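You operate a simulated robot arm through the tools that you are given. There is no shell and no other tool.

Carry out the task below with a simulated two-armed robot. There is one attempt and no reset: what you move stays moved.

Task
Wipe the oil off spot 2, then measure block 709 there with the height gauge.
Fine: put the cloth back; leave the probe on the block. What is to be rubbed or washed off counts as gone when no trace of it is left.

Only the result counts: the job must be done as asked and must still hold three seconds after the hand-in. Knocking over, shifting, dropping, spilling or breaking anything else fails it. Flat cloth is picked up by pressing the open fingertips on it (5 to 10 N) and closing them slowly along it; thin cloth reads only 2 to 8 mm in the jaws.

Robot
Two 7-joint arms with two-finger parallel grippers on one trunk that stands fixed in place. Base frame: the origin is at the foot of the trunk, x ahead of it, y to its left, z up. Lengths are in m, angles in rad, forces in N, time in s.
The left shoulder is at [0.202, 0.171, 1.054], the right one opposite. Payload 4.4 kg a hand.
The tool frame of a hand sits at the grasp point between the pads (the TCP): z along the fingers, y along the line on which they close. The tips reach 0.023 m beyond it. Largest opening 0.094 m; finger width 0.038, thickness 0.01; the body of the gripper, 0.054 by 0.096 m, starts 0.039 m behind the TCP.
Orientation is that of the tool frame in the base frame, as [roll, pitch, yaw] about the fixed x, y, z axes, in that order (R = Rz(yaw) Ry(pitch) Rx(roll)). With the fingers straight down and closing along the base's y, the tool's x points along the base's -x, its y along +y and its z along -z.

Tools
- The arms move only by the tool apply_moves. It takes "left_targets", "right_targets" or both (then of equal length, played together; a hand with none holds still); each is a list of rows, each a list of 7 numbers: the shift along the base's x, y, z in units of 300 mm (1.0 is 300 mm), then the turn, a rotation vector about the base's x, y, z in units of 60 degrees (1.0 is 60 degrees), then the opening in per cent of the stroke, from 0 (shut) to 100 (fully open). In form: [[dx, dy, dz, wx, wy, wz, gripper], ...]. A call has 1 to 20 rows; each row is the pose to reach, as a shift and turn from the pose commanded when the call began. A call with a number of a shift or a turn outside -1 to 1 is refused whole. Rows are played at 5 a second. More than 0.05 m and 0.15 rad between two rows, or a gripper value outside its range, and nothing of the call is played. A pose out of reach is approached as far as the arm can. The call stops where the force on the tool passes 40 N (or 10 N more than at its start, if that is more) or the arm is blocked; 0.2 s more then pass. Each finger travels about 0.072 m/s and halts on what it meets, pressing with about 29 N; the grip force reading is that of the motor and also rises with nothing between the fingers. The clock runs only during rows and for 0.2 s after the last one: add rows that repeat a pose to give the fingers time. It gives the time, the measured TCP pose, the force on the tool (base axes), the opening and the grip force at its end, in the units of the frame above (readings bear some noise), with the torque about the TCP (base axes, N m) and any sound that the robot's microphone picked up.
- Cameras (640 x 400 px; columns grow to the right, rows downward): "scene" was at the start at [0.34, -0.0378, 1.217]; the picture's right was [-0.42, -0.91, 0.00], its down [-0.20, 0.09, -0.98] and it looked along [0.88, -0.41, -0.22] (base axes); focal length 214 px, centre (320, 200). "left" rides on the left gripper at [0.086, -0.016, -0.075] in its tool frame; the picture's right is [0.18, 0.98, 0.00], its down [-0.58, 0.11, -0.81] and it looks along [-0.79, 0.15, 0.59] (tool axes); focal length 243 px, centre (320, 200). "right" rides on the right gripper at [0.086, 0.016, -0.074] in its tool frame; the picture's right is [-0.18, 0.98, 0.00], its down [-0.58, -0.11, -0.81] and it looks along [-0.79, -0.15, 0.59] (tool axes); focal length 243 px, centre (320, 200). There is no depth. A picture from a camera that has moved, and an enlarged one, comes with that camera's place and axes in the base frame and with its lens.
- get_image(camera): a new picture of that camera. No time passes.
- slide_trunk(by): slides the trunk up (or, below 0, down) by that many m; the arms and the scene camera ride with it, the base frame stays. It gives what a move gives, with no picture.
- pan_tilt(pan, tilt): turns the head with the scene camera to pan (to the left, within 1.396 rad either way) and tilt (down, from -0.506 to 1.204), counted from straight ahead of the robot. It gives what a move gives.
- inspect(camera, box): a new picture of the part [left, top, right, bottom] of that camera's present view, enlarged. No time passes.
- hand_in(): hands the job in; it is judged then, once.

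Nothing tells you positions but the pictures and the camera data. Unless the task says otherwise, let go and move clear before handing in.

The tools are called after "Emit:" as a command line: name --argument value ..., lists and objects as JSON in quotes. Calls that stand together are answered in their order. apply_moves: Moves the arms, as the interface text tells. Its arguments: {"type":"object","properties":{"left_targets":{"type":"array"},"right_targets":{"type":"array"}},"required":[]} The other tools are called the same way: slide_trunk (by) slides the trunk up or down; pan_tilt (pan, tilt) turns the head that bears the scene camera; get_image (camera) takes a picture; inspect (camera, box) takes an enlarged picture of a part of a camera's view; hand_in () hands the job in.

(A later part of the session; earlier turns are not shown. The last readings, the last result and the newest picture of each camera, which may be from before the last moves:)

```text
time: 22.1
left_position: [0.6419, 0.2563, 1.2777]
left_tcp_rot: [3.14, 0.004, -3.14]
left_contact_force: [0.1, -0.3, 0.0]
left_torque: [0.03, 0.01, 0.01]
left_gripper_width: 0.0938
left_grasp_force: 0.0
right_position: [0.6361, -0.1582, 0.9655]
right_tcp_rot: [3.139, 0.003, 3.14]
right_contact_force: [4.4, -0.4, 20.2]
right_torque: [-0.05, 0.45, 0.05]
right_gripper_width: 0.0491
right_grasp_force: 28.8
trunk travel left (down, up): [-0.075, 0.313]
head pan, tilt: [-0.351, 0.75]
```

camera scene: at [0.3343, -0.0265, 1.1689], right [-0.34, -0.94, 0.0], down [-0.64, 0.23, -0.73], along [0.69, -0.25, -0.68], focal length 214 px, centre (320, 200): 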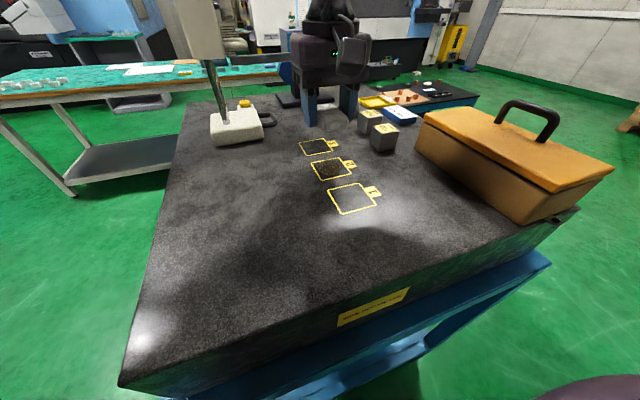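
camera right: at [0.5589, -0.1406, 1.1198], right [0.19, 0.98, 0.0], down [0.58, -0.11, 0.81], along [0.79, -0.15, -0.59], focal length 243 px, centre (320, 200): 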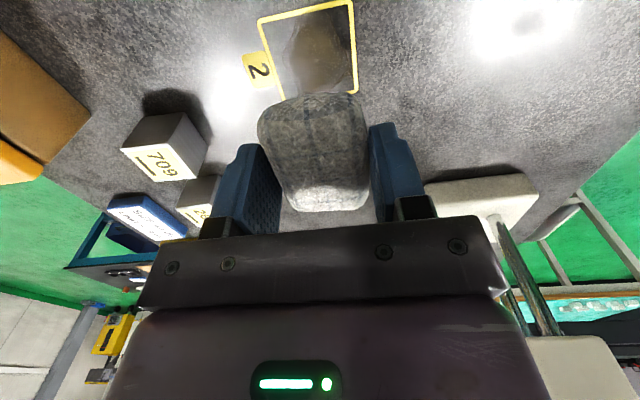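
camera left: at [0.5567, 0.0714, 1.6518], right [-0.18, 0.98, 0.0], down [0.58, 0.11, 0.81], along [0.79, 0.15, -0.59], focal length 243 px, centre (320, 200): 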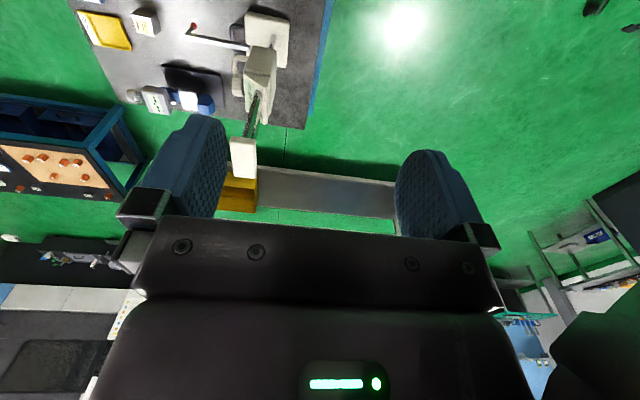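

The pad now presses with about 20 N. I'll ease off a little and scrub in a pattern over the whole square.

Emit:
apply_moves --right_targets '[[0, 0, 0.004, 0, 0, 0, 20], [0.05, 0, 0.004, 0, 0, 0, 20], [0.1, 0, 0.004, 0, 0, 0, 20], [0.1, 0.04, 0.004, 0, 0, 0, 20], [0.05, 0.07, 0.004, 0, 0, 0, 20], [0, 0.07, 0.004, 0, 0, 0, 20], [-0.05, 0.07, 0.004, 0, 0, 0, 20], [-0.1, 0.07, 0.004, 0, 0, 0, 20], [-0.1, 0.02, 0.004, 0, 0, 0, 20], [-0.05, 0, 0.004, 0, 0, 0, 20], [0, 0, 0.004, 0, 0, 0, 20], [0.05, -0.02, 0.004, 0, 0, 0, 20], [0.1, -0.05, 0.004, 0, 0, 0, 20], [0.1, -0.07, 0.004, 0, 0, 0, 20], [0.05, -0.07, 0.004, 0, 0, 0, 20], [0, -0.07, 0.004, 0, 0, 0, 20], [-0.05, -0.07, 0.004, 0, 0, 0, 20], [-0.1, -0.07, 0.004, 0, 0, 0, 20], [-0.05, -0.03, 0.004, 0, 0, 0, 20], [0, 0, 0.004, 0, 0, 0, 20]]'

Emit:
get_image --camera "right"

Emit:
inspect --camera "scene" --box '[260, 100, 400, 220]'

```text
time: 26.3
left_position: [0.6406, 0.2568, 1.2786]
left_tcp_rot: [-3.142, 0.003, 3.141]
left_contact_force: [-0.9, -0.1, 1.0]
left_torque: [0.01, 0.0, -0.01]
left_gripper_width: 0.0938
left_grasp_force: 0.0
right_position: [0.634, -0.1576, 0.9664]
right_tcp_rot: [-3.142, 0.0, 3.14]
right_contact_force: [-7.7, -3.6, 16.4]
right_torque: [-0.06, -0.02, -0.03]
right_gripper_width: 0.0492
right_grasp_force: 28.6
trunk travel left (down, up): [-0.075, 0.313]
head pan, tilt: [-0.351, 0.75]
```

```text
taken
camera right: at [0.5478, -0.142, 1.0404], right [0.19, 0.98, 0.0], down [0.58, -0.11, 0.81], along [0.79, -0.15, -0.59], focal length 243 px, centre (320, 200)
```

right: 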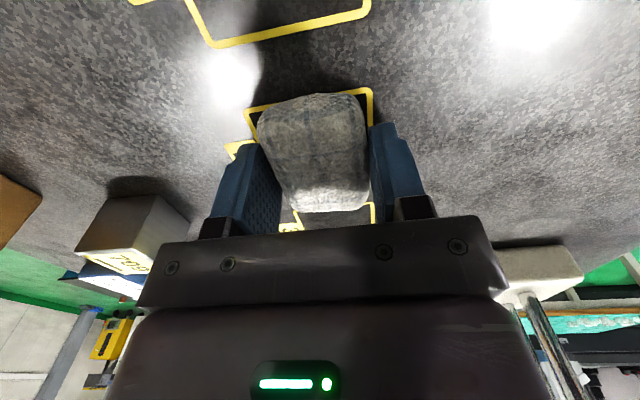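

```text
3.33 times, centred on (330, 160) of scene
camera zoom: at [0.3311, -0.0269, 1.1701], right [-0.34, -0.94, 0.0], down [-0.64, 0.23, -0.73], along [0.69, -0.25, -0.68], focal length 715 px, centre (287, 333)
```

zoom: 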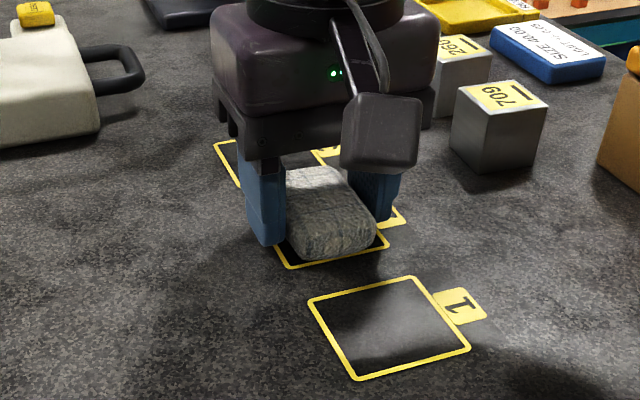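

Scrubbing works at about 16 N. I'll do a second pass with cross strokes along y, then lift and look.

Emit:
apply_moves --right_targets '[[0.05, 0, 0.002, 0, 0, 0, 20], [0.1, 0.0, 0.002, 0, 0, 0, 20], [0.1, 0.07, 0.002, 0, 0, 0, 20], [0.1, 0.0, 0.002, 0, 0, 0, 20], [0.1, -0.07, 0.002, 0, 0, 0, 20], [0.05, -0.07, 0.002, 0, 0, 0, 20], [0.05, 0.0, 0.002, 0, 0, 0, 20], [0.05, 0.07, 0.002, 0, 0, 0, 20], [0.0, 0.07, 0.002, 0, 0, 0, 20], [0.0, 0.0, 0.002, 0, 0, 0, 20], [0.0, -0.07, 0.002, 0, 0, 0, 20], [-0.05, -0.07, 0.002, 0, 0, 0, 20], [-0.05, 0.0, 0.002, 0, 0, 0, 20], [-0.05, 0.07, 0.002, 0, 0, 0, 20], [-0.1, 0.07, 0.002, 0, 0, 0, 20], [-0.1, 0.0, 0.002, 0, 0, 0, 20], [-0.1, -0.07, 0.002, 0, 0, 0, 20], [-0.05, -0.03, 0.002, 0, 0, 0, 20], [0.0, 0.0, 0.002, 0, 0, 0, 20], [0.0, 0.0, 0.15, 0, 0, 0, 20]]'

Emit:
apply_moves --right_targets '[[0.0, 0.0, 0.12, 0, 0, 0, 20], [-0.12, 0.0, 0.2, 0, 0, 0, 20], [-0.24, 0.0, 0.25, 0, 0, 0, 20], [-0.34, 0, 0.25, 0, 0, 0, 20]]'

Emit:
get_image --camera "right"

Emit:
get_image --camera "scene"

```text
time: 30.5
left_position: [0.6387, 0.2563, 1.2793]
left_tcp_rot: [-3.141, 0.004, 3.141]
left_contact_force: [-1.3, -0.4, 0.5]
left_torque: [-0.02, -0.03, -0.03]
left_gripper_width: 0.0942
left_grasp_force: 0.1
right_position: [0.6345, -0.1582, 1.0124]
right_tcp_rot: [-3.142, 0.001, 3.138]
right_contact_force: [0.3, 1.6, 0.4]
right_torque: [-0.04, -0.04, -0.01]
right_gripper_width: 0.0492
right_grasp_force: 29.0
right hand out of reach, approached as far as the arm can: row 3
trunk travel left (down, up): [-0.075, 0.313]
head pan, tilt: [-0.351, 0.75]
```

```text
time: 31.5
left_position: [0.6432, 0.255, 1.2764]
left_tcp_rot: [-3.141, 0.001, -3.14]
left_contact_force: [0.0, 0.0, -0.2]
left_torque: [0.0, -0.02, 0.02]
left_gripper_width: 0.0939
left_grasp_force: 0.1
right_position: [0.5333, -0.1591, 1.0844]
right_tcp_rot: [3.139, 0.002, 3.138]
right_contact_force: [0.1, -0.2, -0.6]
right_torque: [0.01, -0.08, -0.01]
right_gripper_width: 0.0492
right_grasp_force: 29.2
trunk travel left (down, up): [-0.075, 0.313]
head pan, tilt: [-0.351, 0.75]
```

```text
taken
camera right: at [0.4479, -0.1425, 1.1597], right [0.19, 0.98, 0.0], down [0.58, -0.11, 0.81], along [0.79, -0.15, -0.59], focal length 243 px, centre (320, 200)
```

right: 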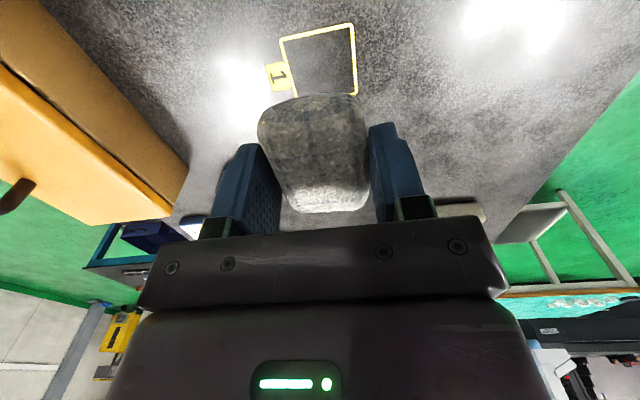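

```text
taken
camera scene: at [0.3329, -0.0268, 1.1697], right [-0.34, -0.94, 0.0], down [-0.64, 0.23, -0.73], along [0.69, -0.25, -0.68], focal length 214 px, centre (320, 200)
```

scene: 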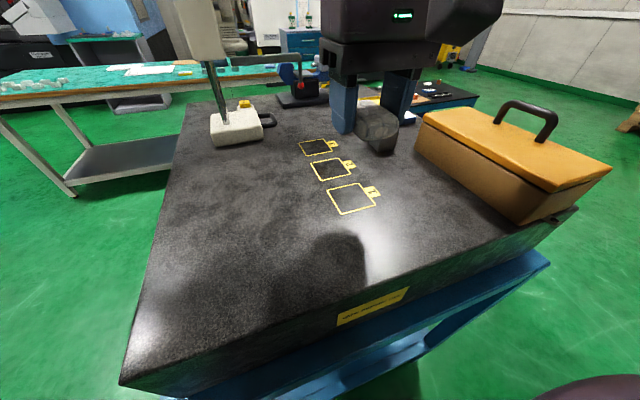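

The spot looks much darker and cleaner. I'll zoom in to check for traces.

Emit:
inspect --camera "scene" --box '[300, 145, 370, 195]'

Emit:
inspect --camera "scene" --box '[270, 120, 410, 230]'

```text
8.00 times, centred on (335, 170) of scene
camera zoom: at [0.3329, -0.0268, 1.1697], right [-0.34, -0.94, 0.0], down [-0.64, 0.23, -0.73], along [0.69, -0.25, -0.68], focal length 1716 px, centre (200, 440)
```

zoom: 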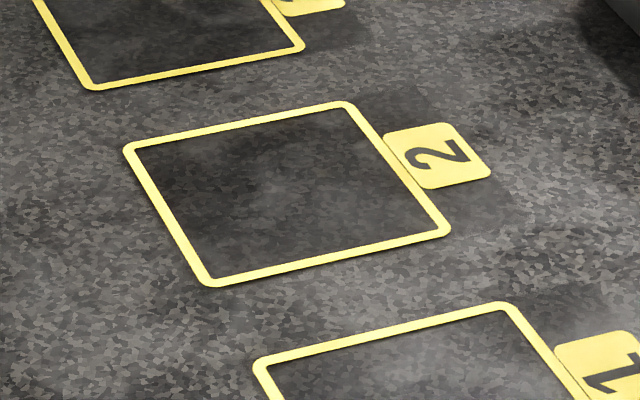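

```text
3.64 times, centred on (340, 175) of scene
camera zoom: at [0.3329, -0.0268, 1.1697], right [-0.34, -0.94, 0.0], down [-0.64, 0.23, -0.73], along [0.69, -0.25, -0.68], focal length 780 px, centre (247, 291)
```

zoom: 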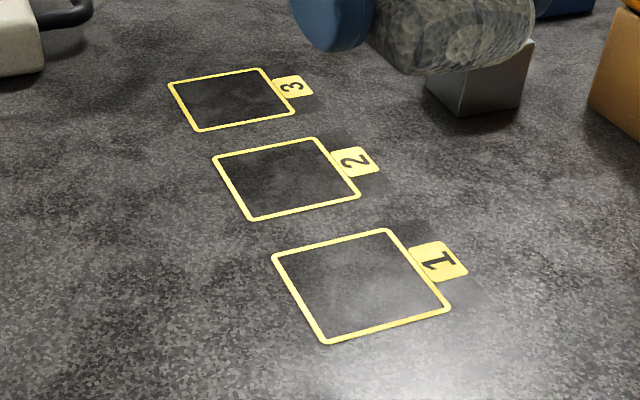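

Spot 2 now looks as clean as spots 1 and 3. I'll carry the cloth back to where it lay and set it down there.

Emit:
apply_moves --right_targets '[[-0.06, -0.1, 0, 0, 0, 0, 20], [-0.12, -0.2, 0, 0, 0, 0, 20], [-0.192, -0.298, -0.02, 0, 0, 0, 20], [-0.192, -0.298, -0.14, 0, 0, 0, 20], [-0.192, -0.298, -0.26, 0, 0, 0, 20], [-0.192, -0.298, -0.35, 0, 0, 0, 20], [-0.192, -0.298, -0.38, 0, 0, 0, 20], [-0.192, -0.298, -0.39, 0, 0, 0, 20], [-0.192, -0.298, -0.39, 0, 0, 0, 20]]'

```text
time: 33.5
left_position: [0.6424, 0.2556, 1.2772]
left_tcp_rot: [-3.142, 0.001, -3.141]
left_contact_force: [-0.1, -0.2, 0.1]
left_torque: [0.01, -0.01, 0.04]
left_gripper_width: 0.0937
left_grasp_force: 0.0
right_position: [0.4772, -0.2487, 0.9683]
right_tcp_rot: [3.139, 0.0, 3.139]
right_contact_force: [-0.4, 0.4, -1.1]
right_torque: [0.03, -0.01, 0.0]
right_gripper_width: 0.0493
right_grasp_force: 29.6
trunk travel left (down, up): [-0.075, 0.313]
head pan, tilt: [-0.351, 0.75]
```

Emit:
apply_moves --right_targets '[[-0.004, 0, -0.003, 0, 0, 0, 20], [-0.004, 0, -0.006, 0, 0, 0, 20], [-0.004, 0, -0.006, 0, 0, 0, 20]]'

```text
time: 34.3
left_position: [0.6421, 0.2551, 1.2766]
left_tcp_rot: [3.141, 0.002, -3.14]
left_contact_force: [-0.2, -0.6, -0.5]
left_torque: [0.0, -0.02, 0.01]
left_gripper_width: 0.0939
left_grasp_force: 0.0
right_position: [0.4759, -0.2484, 0.9655]
right_tcp_rot: [3.141, 0.001, 3.139]
right_contact_force: [0.1, -0.5, 0.1]
right_torque: [0.0, 0.0, 0.01]
right_gripper_width: 0.049
right_grasp_force: 29.1
trunk travel left (down, up): [-0.075, 0.313]
head pan, tilt: [-0.351, 0.75]
```

Emit:
apply_moves --right_targets '[[0, 0, -0.003, 0, 0, 0, 20], [0, 0, -0.003, 0, 0, 0, 20]]'

```text
time: 34.9
left_position: [0.6408, 0.2552, 1.2777]
left_tcp_rot: [3.141, 0.003, -3.141]
left_contact_force: [0.0, -0.3, -0.5]
left_torque: [0.01, -0.01, 0.0]
left_gripper_width: 0.0939
left_grasp_force: 0.1
right_position: [0.4762, -0.2468, 0.966]
right_tcp_rot: [3.14, 0.003, 3.141]
right_contact_force: [1.7, -2.7, 12.4]
right_torque: [-0.09, 0.18, 0.0]
right_gripper_width: 0.049
right_grasp_force: 29.2
trunk travel left (down, up): [-0.075, 0.313]
head pan, tilt: [-0.351, 0.75]
```

The pad touches the plate (12 N). I'll ease off, open slowly and lift straight up.

Emit:
apply_moves --right_targets '[[0, 0, 0.002, 0, 0, 0, 20], [0, 0, 0.002, 0, 0, 0, 58], [0, 0, 0.002, 0, 0, 0, 65], [0, 0, 0.002, 0, 0, 0, 75], [0, 0, 0.002, 0, 0, 0, 85], [0, 0, 0.002, 0, 0, 0, 85], [0, 0, 0.05, 0, 0, 0, 85], [0, 0, 0.13, 0, 0, 0, 85], [0, 0, 0.25, 0, 0, 0, 85], [0, 0, 0.4, 0, 0, 0, 85], [0, 0, 0.5, 0, 0, 0, 85]]'

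Emit:
get_image --camera "right"

Emit:
get_image --camera "scene"

Emit:
inspect --camera "scene" --box '[395, 180, 475, 240]'

```text
time: 37.3
left_position: [0.642, 0.2549, 1.2759]
left_tcp_rot: [-3.141, 0.003, 3.141]
left_contact_force: [0.4, -0.8, -0.5]
left_torque: [0.0, 0.01, -0.01]
left_gripper_width: 0.0941
left_grasp_force: 0.0
right_position: [0.4749, -0.248, 1.1147]
right_tcp_rot: [3.14, -0.001, 3.14]
right_contact_force: [-0.7, 0.3, -1.6]
right_torque: [0.0, -0.01, 0.02]
right_gripper_width: 0.0797
right_grasp_force: 0.0
trunk travel left (down, up): [-0.075, 0.313]
head pan, tilt: [-0.351, 0.75]
```

```text
taken
camera right: at [0.3888, -0.2313, 1.1896], right [0.19, 0.98, 0.0], down [0.58, -0.11, 0.81], along [0.79, -0.15, -0.59], focal length 243 px, centre (320, 200)
```

right: 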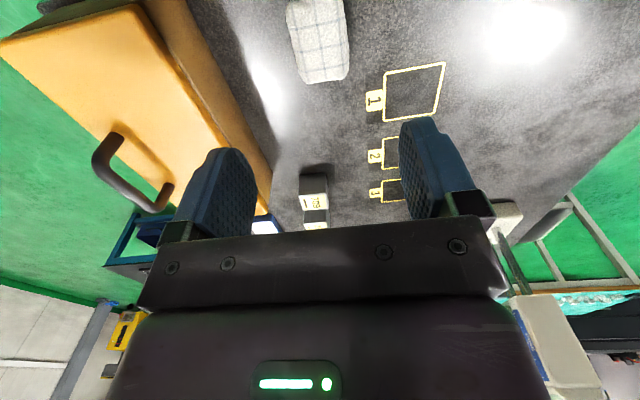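

```text
taken
camera scene: at [0.3331, -0.0266, 1.1696], right [-0.34, -0.94, 0.0], down [-0.64, 0.23, -0.73], along [0.69, -0.25, -0.68], focal length 214 px, centre (320, 200)
```

scene: 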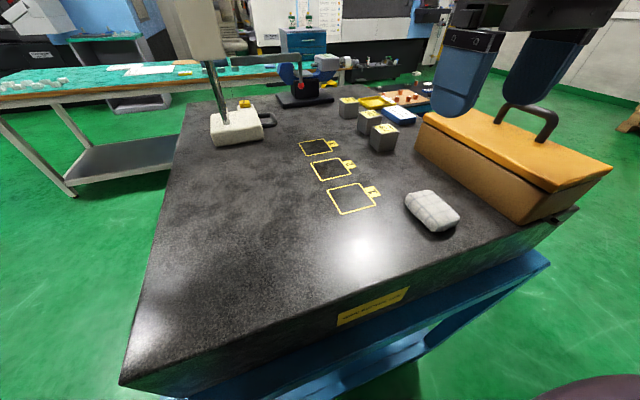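

```text
6.67 times, centred on (435, 210) of scene
camera zoom: at [0.3331, -0.0266, 1.1696], right [-0.34, -0.94, 0.0], down [-0.64, 0.23, -0.73], along [0.69, -0.25, -0.68], focal length 1430 px, centre (-447, 133)
```

zoom: 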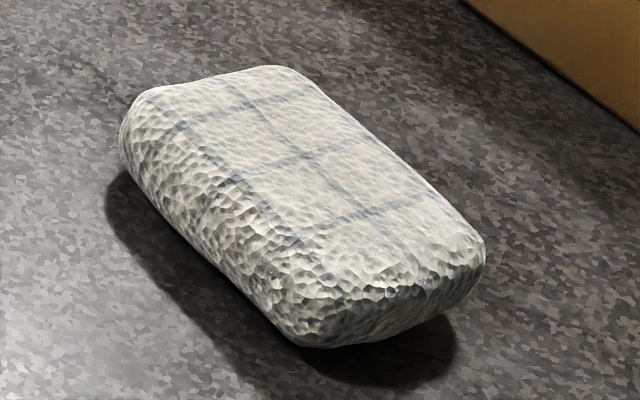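

The cloth is back within a few millimetres of where it was. I'll double-check spot 2 from this second angle and study the gauge from the left hand's camera.

Emit:
inspect --camera "right" --box '[360, 50, 460, 210]'

Emit:
inspect --camera "scene" --box '[300, 145, 370, 195]'

Emit:
get_image --camera "left"

```text
2.50 times, centred on (410, 130) of right
camera zoom: at [0.3888, -0.2313, 1.1896], right [0.19, 0.98, 0.0], down [0.58, -0.11, 0.81], along [0.79, -0.15, -0.59], focal length 606 px, centre (95, 375)
```

zoom: 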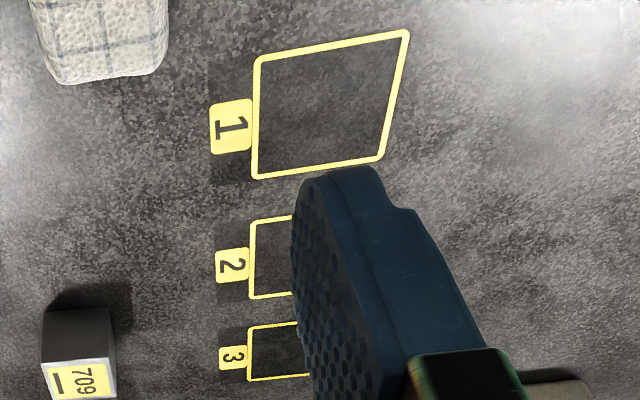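

```text
8.00 times, centred on (335, 170) of scene
camera zoom: at [0.3331, -0.0266, 1.1696], right [-0.34, -0.94, 0.0], down [-0.64, 0.23, -0.73], along [0.69, -0.25, -0.68], focal length 1716 px, centre (200, 440)
```

zoom: 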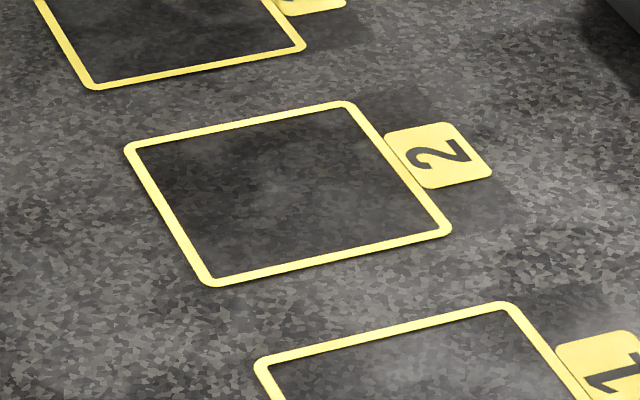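

```text
taken
camera left: at [0.5564, 0.2397, 1.3519], right [-0.18, 0.98, 0.0], down [0.58, 0.11, 0.81], along [0.79, 0.15, -0.59], focal length 243 px, centre (320, 200)
```

left: 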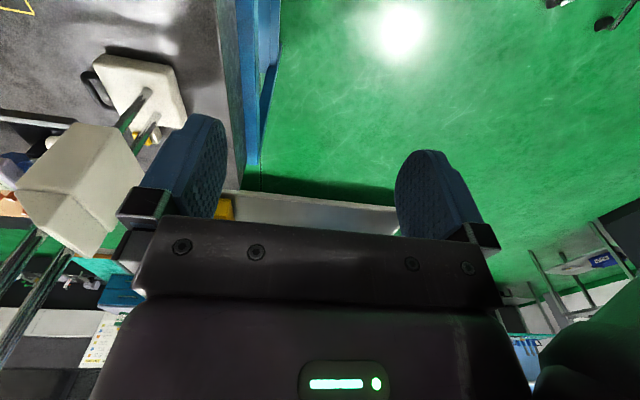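

Spot 2 is clean from every angle. Next I'll roll the right hand so it points towards the gauge from the -y side. That is the pose I need for its handles, and it gives a good view.

Emit:
apply_moves --right_targets '[[0.02, -0.03, 0.1, 0.0, 0, 0, 85], [0.05, -0.06, 0.2, 0.12, 0, 0, 85], [0.1, -0.1, 0.28, 0.24, 0, 0, 85], [0.15, -0.13, 0.34, 0.36, 0, 0, 85], [0.2, -0.16, 0.35, 0.48, 0, 0, 85], [0.25, -0.18, 0.35, 0.6, 0, 0, 85], [0.3, -0.2, 0.35, 0.72, 0, 0, 85], [0.36, -0.22, 0.35, 0.86, 0, 0, 85], [0.417, -0.24, 0.35, 1.0, 0, 0, 85]]'

Emit:
get_image --camera "right"

Emit:
get_image --camera "scene"

```text
time: 39.3
left_position: [0.6428, 0.256, 1.2767]
left_tcp_rot: [-3.14, 0.002, 3.142]
left_contact_force: [-0.1, 0.0, 0.1]
left_torque: [0.02, 0.0, 0.02]
left_gripper_width: 0.0939
left_grasp_force: 0.0
right_position: [0.6025, -0.321, 1.2199]
right_tcp_rot: [2.089, -0.002, 3.139]
right_contact_force: [-0.2, 0.5, -0.3]
right_torque: [-0.01, 0.0, -0.01]
right_gripper_width: 0.0799
right_grasp_force: 0.0
trunk travel left (down, up): [-0.075, 0.313]
head pan, tilt: [-0.351, 0.75]
```

```text
taken
camera right: at [0.5155, -0.377, 1.2706], right [0.19, 0.49, 0.85], down [0.58, -0.75, 0.3], along [0.79, 0.44, -0.42], focal length 243 px, centre (320, 200)
```

right: 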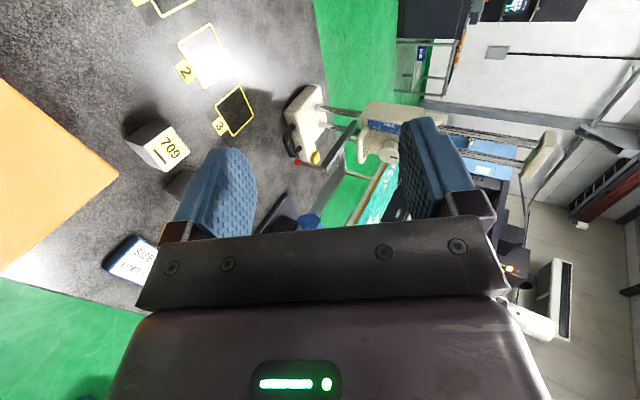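

```text
taken
camera scene: at [0.3337, -0.0269, 1.1692], right [-0.34, -0.94, 0.0], down [-0.64, 0.23, -0.73], along [0.69, -0.25, -0.68], focal length 214 px, centre (320, 200)
```

scene: 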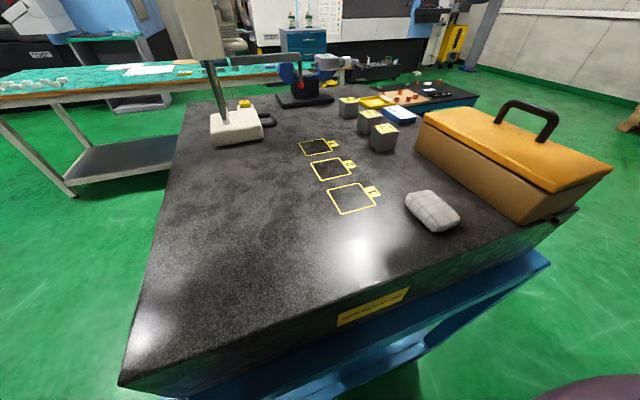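

The right camera now sees the gauge's working side. I'll zoom in on its parts.

Emit:
inspect --camera "right" --box '[270, 70, 440, 190]'

Emit:
inspect --camera "right" --box '[340, 90, 420, 170]'

Emit:
inspect --camera "right" --box '[160, 20, 300, 180]'

```text
3.33 times, centred on (355, 130) of right
camera zoom: at [0.5155, -0.377, 1.2706], right [0.19, 0.49, 0.85], down [0.58, -0.75, 0.3], along [0.79, 0.44, -0.42], focal length 809 px, centre (203, 433)
```

zoom: 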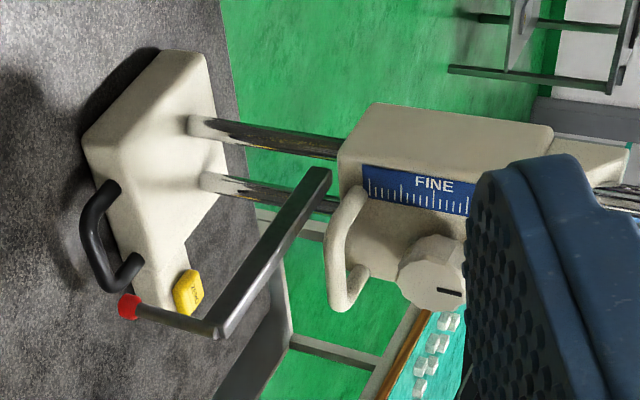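

```text
5.00 times, centred on (380, 130) of right
camera zoom: at [0.5155, -0.377, 1.2706], right [0.19, 0.49, 0.85], down [0.58, -0.75, 0.3], along [0.79, 0.44, -0.42], focal length 1213 px, centre (20, 550)
```

zoom: 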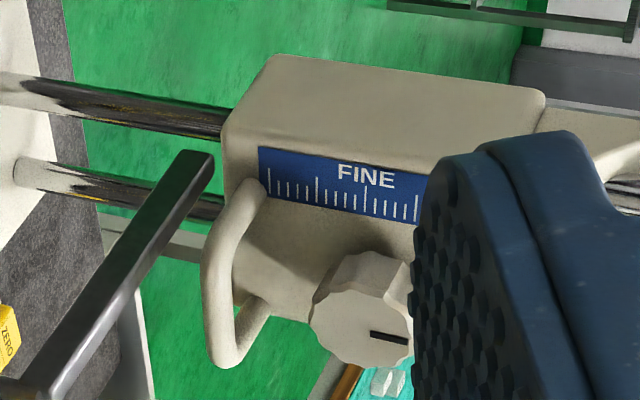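

```text
2.50 times, centred on (230, 100) of right
camera zoom: at [0.5155, -0.377, 1.2706], right [0.19, 0.49, 0.85], down [0.58, -0.75, 0.3], along [0.79, 0.44, -0.42], focal length 606 px, centre (545, 450)
```

zoom: 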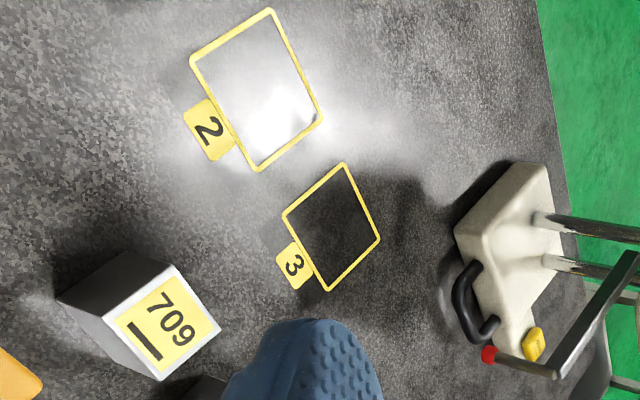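

The head has a FINE knob, and its loop handle is near (0.848, -0.064, 1.109). The base handle is near (0.845, -0.100, 0.960). I'll bring the right hand towards the head handle, staying above and to the side of the probe arm.

Emit:
apply_moves --right_targets '[[0.12, 0.0, 0.0, 0.03, 0, 0, 60], [0.24, 0.0, 0.0, 0.06, 0, 0, 50], [0.36, 0.02, 0.0, 0.09, 0, 0, 40], [0.48, 0.04, 0.0, 0.12, 0, 0, 35], [0.6, 0.06, 0.0, 0.15, 0, 0, 35], [0.72, 0.08, 0.0, 0.1667, 0, 0, 35], [0.845, 0.1, 0.0, 0.1667, 0, 0, 35]]'

Emit:
get_image --camera "right"

Emit:
pan_tilt --pan -0.25 --tilt 0.4

Emit:
get_image --camera "scene"

```text
time: 40.9
left_position: [0.6418, 0.2543, 1.2777]
left_tcp_rot: [-3.141, 0.003, -3.14]
left_contact_force: [0.3, 0.2, -0.8]
left_torque: [-0.02, -0.01, 0.02]
left_gripper_width: 0.0943
left_grasp_force: 0.0
right_position: [0.8166, -0.2968, 1.2202]
right_tcp_rot: [1.918, 0.0, 3.141]
right_contact_force: [0.4, -1.3, -0.7]
right_torque: [0.0, 0.01, 0.01]
right_gripper_width: 0.0328
right_grasp_force: 0.2
right hand out of reach, approached as far as the arm can: row 7
trunk travel left (down, up): [-0.075, 0.313]
head pan, tilt: [-0.351, 0.75]
```

```text
taken
camera right: at [0.7308, -0.3612, 1.2613], right [0.18, 0.33, 0.92], down [0.58, -0.8, 0.17], along [0.79, 0.51, -0.34], focal length 243 px, centre (320, 200)
```

right: 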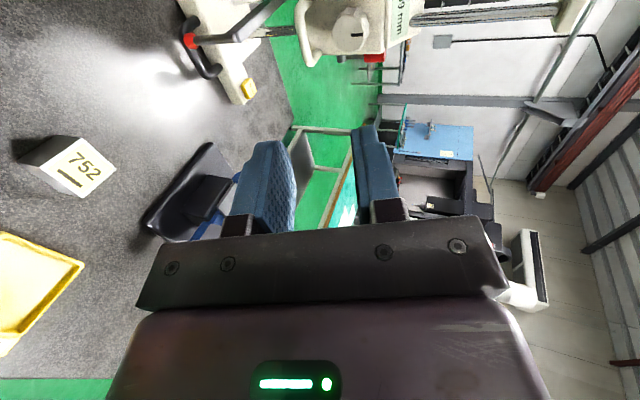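

```text
time: 41.7
left_position: [0.6434, 0.2559, 1.2769]
left_tcp_rot: [3.139, 0.003, 3.141]
left_contact_force: [0.0, -0.3, 0.1]
left_torque: [0.03, 0.03, 0.0]
left_gripper_width: 0.0942
left_grasp_force: 0.1
right_position: [0.8179, -0.2975, 1.2199]
right_tcp_rot: [1.919, -0.002, 3.14]
right_contact_force: [0.2, 0.3, 0.5]
right_torque: [-0.02, -0.01, -0.02]
right_gripper_width: 0.0325
right_grasp_force: 0.1
trunk travel left (down, up): [-0.075, 0.313]
head pan, tilt: [-0.25, 0.4]
```

```text
taken
camera scene: at [0.3453, -0.021, 1.2004], right [-0.25, -0.97, 0.0], down [-0.38, 0.1, -0.92], along [0.89, -0.23, -0.39], focal length 214 px, centre (320, 200)
```

scene: 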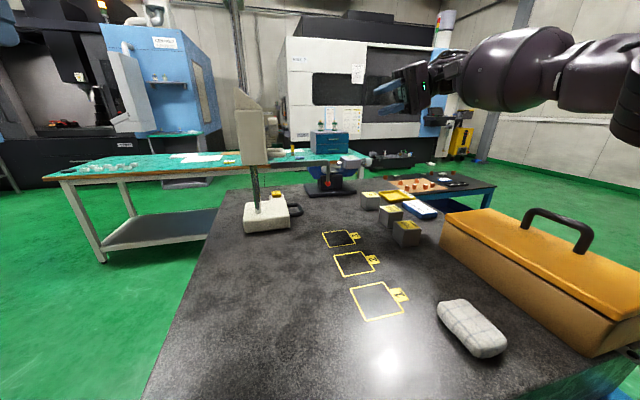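

The arm was only limited while far out to the right. I'll zoom in on the handles from this close view to refine their positions.

Emit:
inspect --camera "right" --box '[160, 0, 420, 110]'

Emit:
inspect --camera "scene" --box '[220, 80, 380, 200]'

Emit:
inspect --camera "scene" --box '[230, 150, 350, 240]'

```text
2.46 times, centred on (290, 55) of right
camera zoom: at [0.7317, -0.3612, 1.2599], right [0.19, 0.34, 0.92], down [0.58, -0.8, 0.17], along [0.79, 0.5, -0.34], focal length 597 px, centre (394, 557)
```

zoom: 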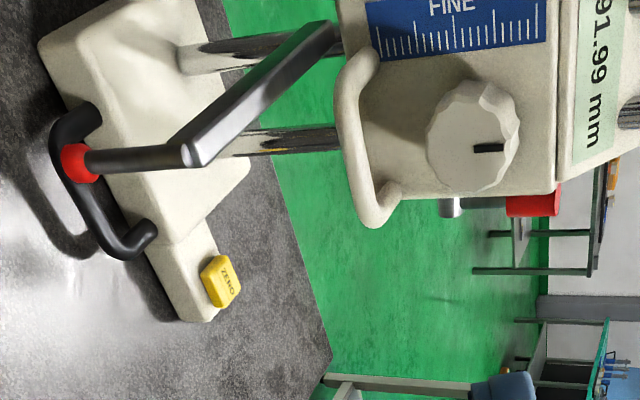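

```text
3.33 times, centred on (300, 140) of scene
camera zoom: at [0.3453, -0.021, 1.2004], right [-0.25, -0.97, 0.0], down [-0.38, 0.1, -0.92], along [0.89, -0.23, -0.39], focal length 715 px, centre (387, 400)
```

zoom: 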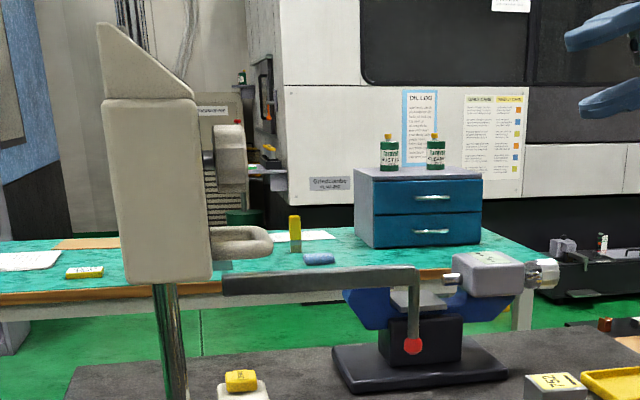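

```text
4.44 times, centred on (290, 195) of scene
camera zoom: at [0.3453, -0.021, 1.2004], right [-0.25, -0.97, 0.0], down [-0.38, 0.1, -0.92], along [0.89, -0.23, -0.39], focal length 953 px, centre (453, 222)
```

zoom: 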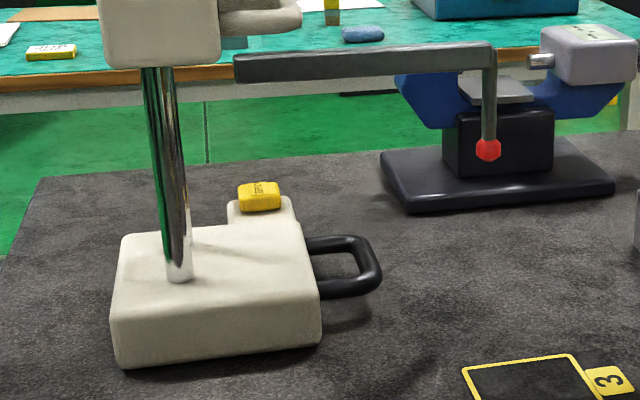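

The handle bar is confirmed at about (0.845, -0.064, 1.110) and the display reads 91.99 mm. I'll move to a point 10 cm short of the bar along the approach line.

Emit:
apply_moves --right_targets '[[0.02, 0.11, -0.06, 0, 0, 0, 28], [0.05, 0.22, -0.12, 0, 0, 0, 28], [0.085, 0.34, -0.18, 0, 0, 0, 28], [0.115, 0.45, -0.247, 0, 0, 0, 28], [0.115, 0.45, -0.247, 0, 0, 0, 28]]'

Emit:
get_image --camera "right"

Emit:
inspect --camera "scene" --box '[210, 60, 450, 240]'

```text
time: 42.9
left_position: [0.6414, 0.2549, 1.2755]
left_tcp_rot: [3.141, 0.002, -3.141]
left_contact_force: [0.0, 0.3, -0.3]
left_torque: [0.04, 0.02, 0.02]
left_gripper_width: 0.0939
left_grasp_force: 0.1
right_position: [0.8225, -0.195, 1.1592]
right_tcp_rot: [1.917, 0.0, 3.14]
right_contact_force: [-0.8, -1.7, 0.3]
right_torque: [-0.02, -0.02, 0.0]
right_gripper_width: 0.0265
right_grasp_force: 0.0
right hand out of reach, approached as far as the arm can: row 2, 3, 4, 5
trunk travel left (down, up): [-0.075, 0.313]
head pan, tilt: [-0.25, 0.4]
```

```text
taken
camera right: at [0.7367, -0.2599, 1.2004], right [0.19, 0.33, 0.92], down [0.58, -0.8, 0.17], along [0.79, 0.5, -0.34], focal length 243 px, centre (320, 200)
```

right: 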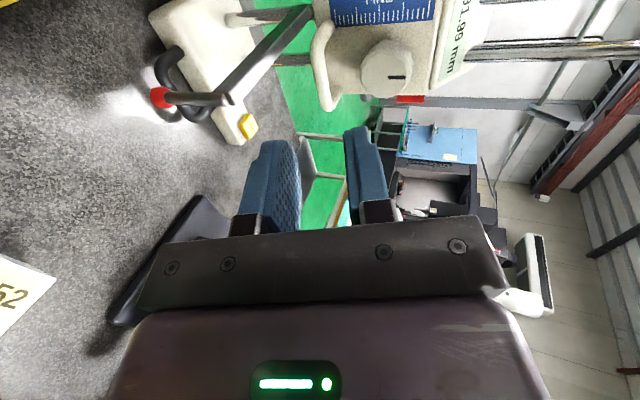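

```text
2.22 times, centred on (330, 150) of scene
camera zoom: at [0.3448, -0.0212, 1.2008], right [-0.25, -0.97, 0.0], down [-0.38, 0.1, -0.92], along [0.89, -0.23, -0.39], focal length 477 px, centre (298, 311)
```

zoom: 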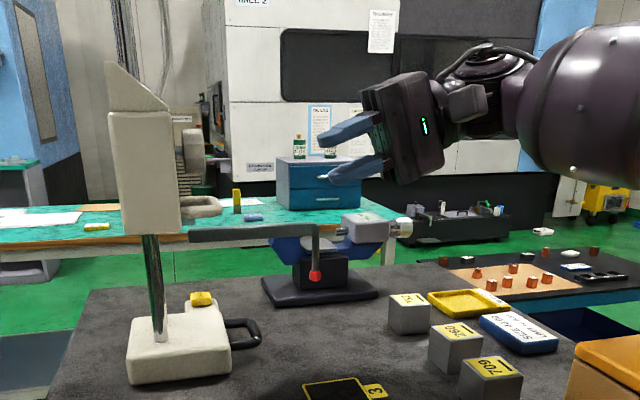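

The arm stopped short there because of its wrist bend and reach. I'll back off a little and lower the trunk slightly, which should move the shoulders forward.

Emit:
apply_moves --right_targets '[[-0.05, -0.1, 0.05, 0, 0, 0, 28], [-0.1, -0.2, 0.15, 0, 0, 0, 28], [-0.1, -0.2, 0.25, 0, 0, 0, 28]]'

Emit:
slide_trunk --by -0.07

Emit:
get_image --camera "scene"

```text
time: 43.7
left_position: [0.6433, 0.2556, 1.2759]
left_tcp_rot: [-3.14, 0.003, -3.141]
left_contact_force: [-0.7, -0.3, -0.7]
left_torque: [-0.01, -0.04, -0.01]
left_gripper_width: 0.0941
left_grasp_force: 0.1
right_position: [0.7923, -0.2553, 1.2339]
right_tcp_rot: [1.92, -0.001, 3.14]
right_contact_force: [-0.3, 0.8, -0.2]
right_torque: [-0.01, 0.01, 0.01]
right_gripper_width: 0.0263
right_grasp_force: 0.1
trunk travel left (down, up): [-0.075, 0.313]
head pan, tilt: [-0.25, 0.4]
```

```text
time: 44.8
left_position: [0.7082, 0.2565, 1.1225]
left_tcp_rot: [3.141, -0.183, -3.141]
left_contact_force: [-0.3, -0.1, 0.0]
left_torque: [-0.02, -0.06, 0.01]
left_gripper_width: 0.0938
left_grasp_force: 0.1
right_position: [0.7916, -0.2561, 1.166]
right_tcp_rot: [1.919, 0.002, 3.139]
right_contact_force: [-0.2, 0.2, 0.3]
right_torque: [0.01, -0.01, -0.01]
right_gripper_width: 0.0262
right_grasp_force: 0.0
trunk travel left (down, up): [-0.005, 0.383]
head pan, tilt: [-0.25, 0.4]
```

```text
taken
camera scene: at [0.3949, -0.021, 1.1171], right [-0.25, -0.97, 0.0], down [-0.38, 0.1, -0.92], along [0.89, -0.23, -0.39], focal length 214 px, centre (320, 200)
```

scene: 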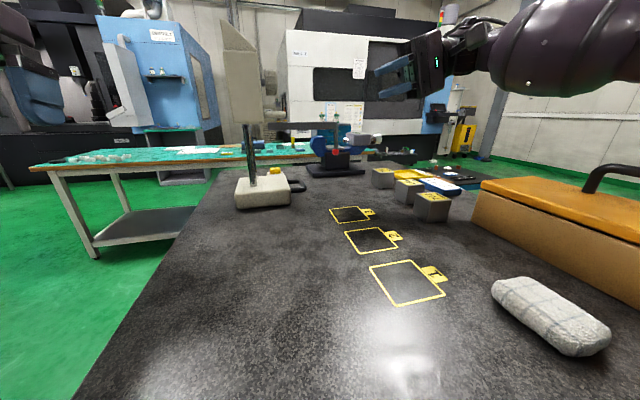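

The trunk leaned forward about 5 cm. I'll try the pre-approach to the head handle again from here.

Emit:
apply_moves --right_targets '[[0.07, 0.08, -0.01, 0, 0, 0, 28], [0.14, 0.16, -0.03, 0, 0, 0, 28], [0.201, 0.24, -0.05, 0, 0, 0, 28], [0.201, 0.313, -0.067, 0, 0, 0, 28], [0.201, 0.313, -0.067, 0, 0, 0, 28]]'

Emit:
get_image --camera "right"

Emit:
inspect --camera "scene" --box '[200, 20, 440, 220]'

```text
time: 46.0
left_position: [0.7074, 0.2556, 1.1222]
left_tcp_rot: [-3.139, -0.184, -3.14]
left_contact_force: [-0.5, -0.1, 1.0]
left_torque: [-0.02, 0.01, 0.0]
left_gripper_width: 0.0938
left_grasp_force: 0.1
right_position: [0.8537, -0.1613, 1.1459]
right_tcp_rot: [1.918, -0.002, 3.141]
right_contact_force: [0.1, -0.5, 0.5]
right_torque: [0.01, 0.0, -0.02]
right_gripper_width: 0.0263
right_grasp_force: 0.1
trunk travel left (down, up): [-0.005, 0.383]
head pan, tilt: [-0.25, 0.4]
```

```text
taken
camera right: at [0.7669, -0.2256, 1.1848], right [0.19, 0.33, 0.92], down [0.58, -0.8, 0.17], along [0.79, 0.5, -0.34], focal length 243 px, centre (320, 200)
```

right: 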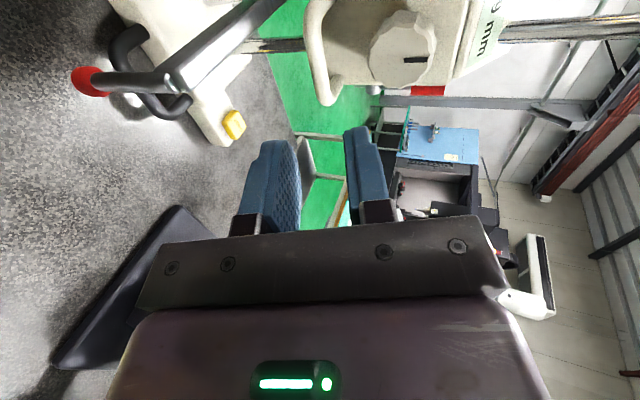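

```text
2.00 times, centred on (320, 120) of scene
camera zoom: at [0.3954, -0.0206, 1.1167], right [-0.25, -0.97, 0.0], down [-0.38, 0.1, -0.92], along [0.89, -0.23, -0.39], focal length 429 px, centre (320, 360)
```

zoom: 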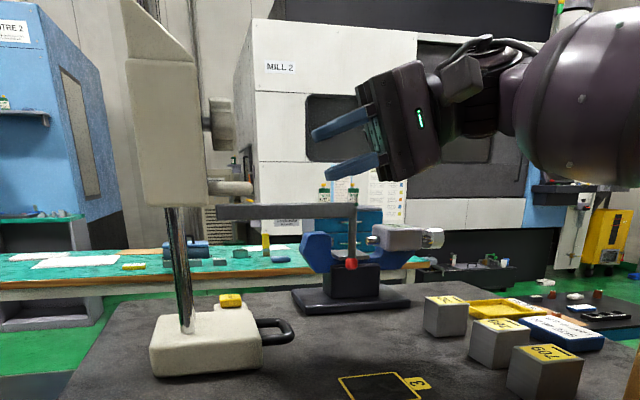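

The pre-approach is reached, and the handle bar lies on the line between the fingers. I'll advance most of the way and check.

Emit:
apply_moves --right_targets '[[0.0, 0.08, -0.029, 0, 0, 0, 28], [0.0, 0.16, -0.058, 0, 0, 0, 28], [0.0, 0.22, -0.08, 0, 0, 0, 28], [0.0, 0.22, -0.08, 0, 0, 0, 28]]'

Emit:
get_image --camera "right"

Emit:
inspect --camera "scene" --box '[220, 40, 360, 160]'

```text
time: 47.0
left_position: [0.6993, 0.2573, 1.1298]
left_tcp_rot: [-3.139, -0.174, 3.142]
left_contact_force: [0.6, -0.6, 0.0]
left_torque: [-0.01, 0.04, 0.0]
left_gripper_width: 0.094
left_grasp_force: 0.0
right_position: [0.8399, -0.1441, 1.1486]
right_tcp_rot: [1.92, 0.014, 3.14]
right_contact_force: [-0.4, 0.0, -0.1]
right_torque: [-0.01, -0.01, 0.01]
right_gripper_width: 0.0264
right_grasp_force: 0.1
right hand out of reach, approached as far as the arm can: row 1, 2, 3, 4
trunk travel left (down, up): [-0.005, 0.383]
head pan, tilt: [-0.25, 0.4]
```

```text
taken
camera right: at [0.7541, -0.209, 1.1887], right [0.17, 0.34, 0.93], down [0.58, -0.8, 0.18], along [0.8, 0.5, -0.33], focal length 243 px, centre (320, 200)
```

right: 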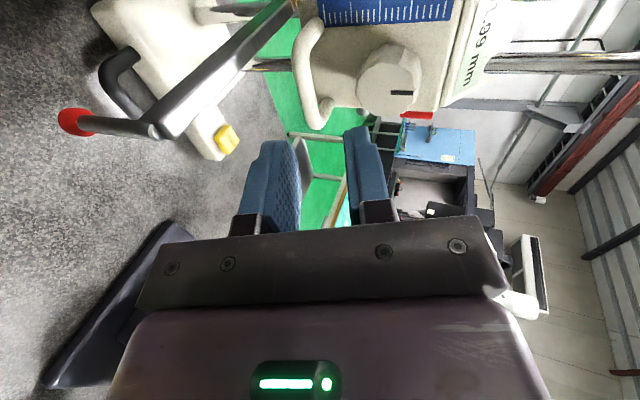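

```text
3.33 times, centred on (290, 100) of scene
camera zoom: at [0.3864, -0.0178, 1.1211], right [-0.25, -0.97, 0.0], down [-0.37, 0.09, -0.93], along [0.9, -0.23, -0.38], focal length 715 px, centre (420, 533)
```

zoom: 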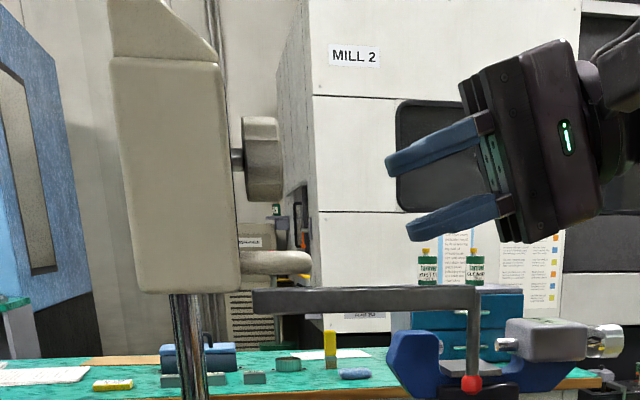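

The solver reports that pose as out of reach, which is probably a wrist limit. I'll back up and test whether turning the hand slightly towards +x frees it.

Emit:
apply_moves --right_targets '[[0.0, -0.05, 0.08, 0, 0, 0, 28], [0.0, -0.05, 0.15, 0, 0, -0.12, 28], [0.0, 0.0, 0.15, 0, 0, -0.24, 28], [0.0, 0.05, 0.15, 0, 0, -0.33, 28], [0.0, 0.1, 0.15, 0, 0, -0.33, 28], [0.0, 0.15, 0.15, 0, 0, -0.33, 28], [0.0, 0.2, 0.15, 0, 0, -0.33, 28]]'

Emit:
get_image --camera "right"

Emit:
get_image --camera "scene"

```text
time: 48.6
left_position: [0.7101, 0.2539, 1.1189]
left_tcp_rot: [3.14, -0.187, -3.141]
left_contact_force: [-0.3, -1.1, -0.1]
left_torque: [0.0, 0.02, -0.02]
left_gripper_width: 0.0941
left_grasp_force: 0.0
right_position: [0.8544, -0.0919, 1.1808]
right_tcp_rot: [1.919, -0.004, 2.793]
right_contact_force: [0.0, -0.4, -0.3]
right_torque: [0.01, -0.02, 0.02]
right_gripper_width: 0.0261
right_grasp_force: 0.0
right hand out of reach, approached as far as the arm can: row 1, 7
trunk travel left (down, up): [-0.005, 0.383]
head pan, tilt: [-0.25, 0.4]
```

```text
taken
camera right: at [0.7512, -0.1237, 1.2215], right [0.29, 0.25, 0.92], down [0.28, -0.95, 0.17], along [0.92, 0.2, -0.34], focal length 243 px, centre (320, 200)
```

right: 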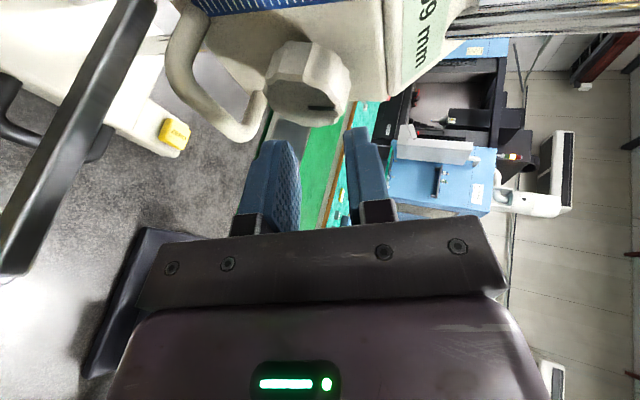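

```text
taken
camera scene: at [0.3972, -0.0217, 1.1156], right [-0.25, -0.97, 0.0], down [-0.38, 0.1, -0.92], along [0.89, -0.23, -0.39], focal length 214 px, centre (320, 200)
```

scene: 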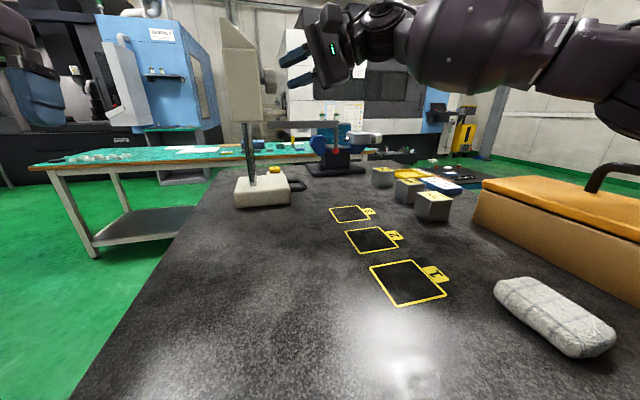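

With the hand turned towards +x it gets closer, but the probe arm and knob leave little room. A better plan is to place block 709 first, then drag the gauge towards me with the left hand gripping its two rods low down, where everything is in easy reach. I'll retreat the right hand now.

Emit:
apply_moves --right_targets '[[-0.053, -0.14, 0.057, 0, 0, 0, 28], [-0.107, -0.27, 0.113, 0, 0, 0, 28], [-0.2, -0.38, 0.15, 0, 0, 0.08, 40], [-0.3, -0.48, 0.18, 0, 0, 0.16, 50], [-0.4, -0.58, 0.2, 0, 0, 0.24, 60], [-0.5, -0.65, 0.2, 0, 0, 0.33, 70], [-0.58, -0.693, 0.2, 0, 0, 0.33, 74]]'

Emit:
slide_trunk --by 0.07

```text
time: 50.2
left_position: [0.7093, 0.2553, 1.1222]
left_tcp_rot: [3.142, -0.185, 3.141]
left_contact_force: [0.3, 0.4, -0.2]
left_torque: [-0.01, -0.02, -0.02]
left_gripper_width: 0.0939
left_grasp_force: 0.0
right_position: [0.679, -0.3002, 1.2435]
right_tcp_rot: [1.919, -0.002, 3.141]
right_contact_force: [0.3, 0.2, 0.1]
right_torque: [-0.02, 0.01, 0.0]
right_gripper_width: 0.0693
right_grasp_force: 0.0
trunk travel left (down, up): [-0.005, 0.383]
head pan, tilt: [-0.25, 0.4]
```

```text
time: 51.3
left_position: [0.7122, 0.2554, 1.1872]
left_tcp_rot: [3.14, -0.189, -3.139]
left_contact_force: [0.3, 0.4, -0.9]
left_torque: [-0.01, 0.03, 0.02]
left_gripper_width: 0.0938
left_grasp_force: 0.1
right_position: [0.6819, -0.2991, 1.3085]
right_tcp_rot: [1.919, -0.009, 3.139]
right_contact_force: [0.1, 0.5, -0.9]
right_torque: [0.03, 0.05, 0.05]
right_gripper_width: 0.0697
right_grasp_force: 0.1
trunk travel left (down, up): [-0.075, 0.313]
head pan, tilt: [-0.25, 0.4]
```

The trunk is back at its start height. I'll roll the right hand upright above block 709.

Emit:
apply_moves --right_targets '[[0, 0, -0.03, -0.125, 0, 0, 74], [0, 0, -0.06, -0.25, 0, 0, 74], [0, 0, -0.1, -0.375, 0, 0, 74], [0, 0, -0.14, -0.5, 0, 0, 74], [0, 0, -0.18, -0.625, 0, 0, 74], [0, 0, -0.22, -0.75, 0, 0, 74], [0, 0, -0.26, -0.875, 0, 0, 74], [0, 0, -0.3, -1.0, 0, 0, 74]]'

Emit:
apply_moves --right_targets '[[-0.05, 0, -0.05, -0.08, 0, 0, 74], [-0.1, 0, -0.1, -0.1667, 0, 0, 74], [-0.15, 0, -0.1, -0.1667, 0, 0, 74]]'

Emit:
get_image --camera "right"

Emit:
pan_tilt --pan -0.35 --tilt 0.6

Emit:
get_image --camera "scene"

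```text
time: 53.1
left_position: [0.7084, 0.2555, 1.1906]
left_tcp_rot: [3.14, -0.185, -3.141]
left_contact_force: [-0.3, 0.6, 0.1]
left_torque: [-0.02, -0.01, 0.01]
left_gripper_width: 0.0938
left_grasp_force: 0.0
right_position: [0.6794, -0.2982, 1.2229]
right_tcp_rot: [2.969, 0.0, 3.141]
right_contact_force: [0.8, 0.6, 0.0]
right_torque: [0.01, 0.01, -0.01]
right_gripper_width: 0.0696
right_grasp_force: 0.0
trunk travel left (down, up): [-0.075, 0.313]
head pan, tilt: [-0.25, 0.4]
```

```text
time: 53.9
left_position: [0.7076, 0.2565, 1.1921]
left_tcp_rot: [-3.14, -0.184, -3.141]
left_contact_force: [-1.2, -0.4, 0.4]
left_torque: [-0.02, -0.03, 0.01]
left_gripper_width: 0.0938
left_grasp_force: 0.0
right_position: [0.6334, -0.2996, 1.1915]
right_tcp_rot: [3.141, 0.001, 3.138]
right_contact_force: [0.3, -0.3, -0.1]
right_torque: [0.01, -0.02, 0.01]
right_gripper_width: 0.0695
right_grasp_force: 0.0
trunk travel left (down, up): [-0.075, 0.313]
head pan, tilt: [-0.25, 0.4]
```

```text
taken
camera right: at [0.5468, -0.2829, 1.2667], right [0.19, 0.98, 0.0], down [0.58, -0.11, 0.81], along [0.79, -0.15, -0.59], focal length 243 px, centre (320, 200)
```

right: 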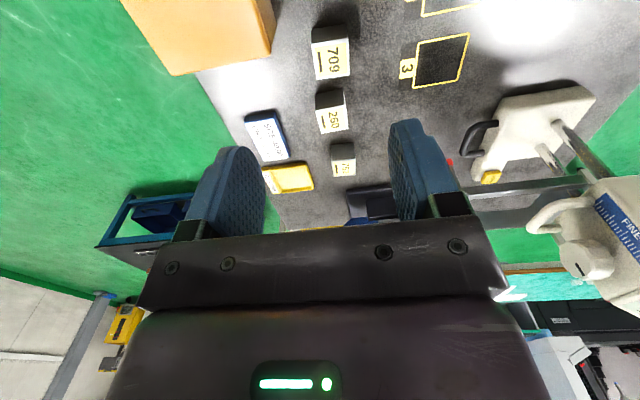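

```text
time: 54.6
left_position: [0.7095, 0.2567, 1.1905]
left_tcp_rot: [-3.141, -0.185, 3.141]
left_contact_force: [-0.5, -0.2, 0.3]
left_torque: [-0.01, -0.01, -0.02]
left_gripper_width: 0.0939
left_grasp_force: 0.0
right_position: [0.6333, -0.2986, 1.1918]
right_tcp_rot: [3.141, 0.002, 3.141]
right_contact_force: [0.4, -0.9, 0.6]
right_torque: [0.02, 0.01, 0.01]
right_gripper_width: 0.07
right_grasp_force: 0.0
trunk travel left (down, up): [-0.075, 0.313]
head pan, tilt: [-0.351, 0.6]
```

```text
taken
camera scene: at [0.3386, -0.0286, 1.1824], right [-0.34, -0.94, 0.0], down [-0.53, 0.19, -0.83], along [0.78, -0.28, -0.56], focal length 214 px, centre (320, 200)
```

scene: 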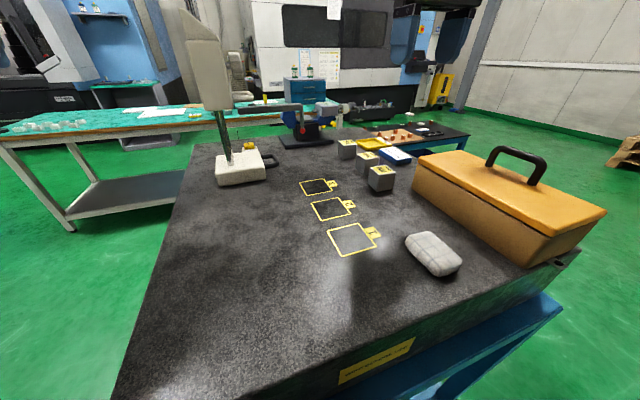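

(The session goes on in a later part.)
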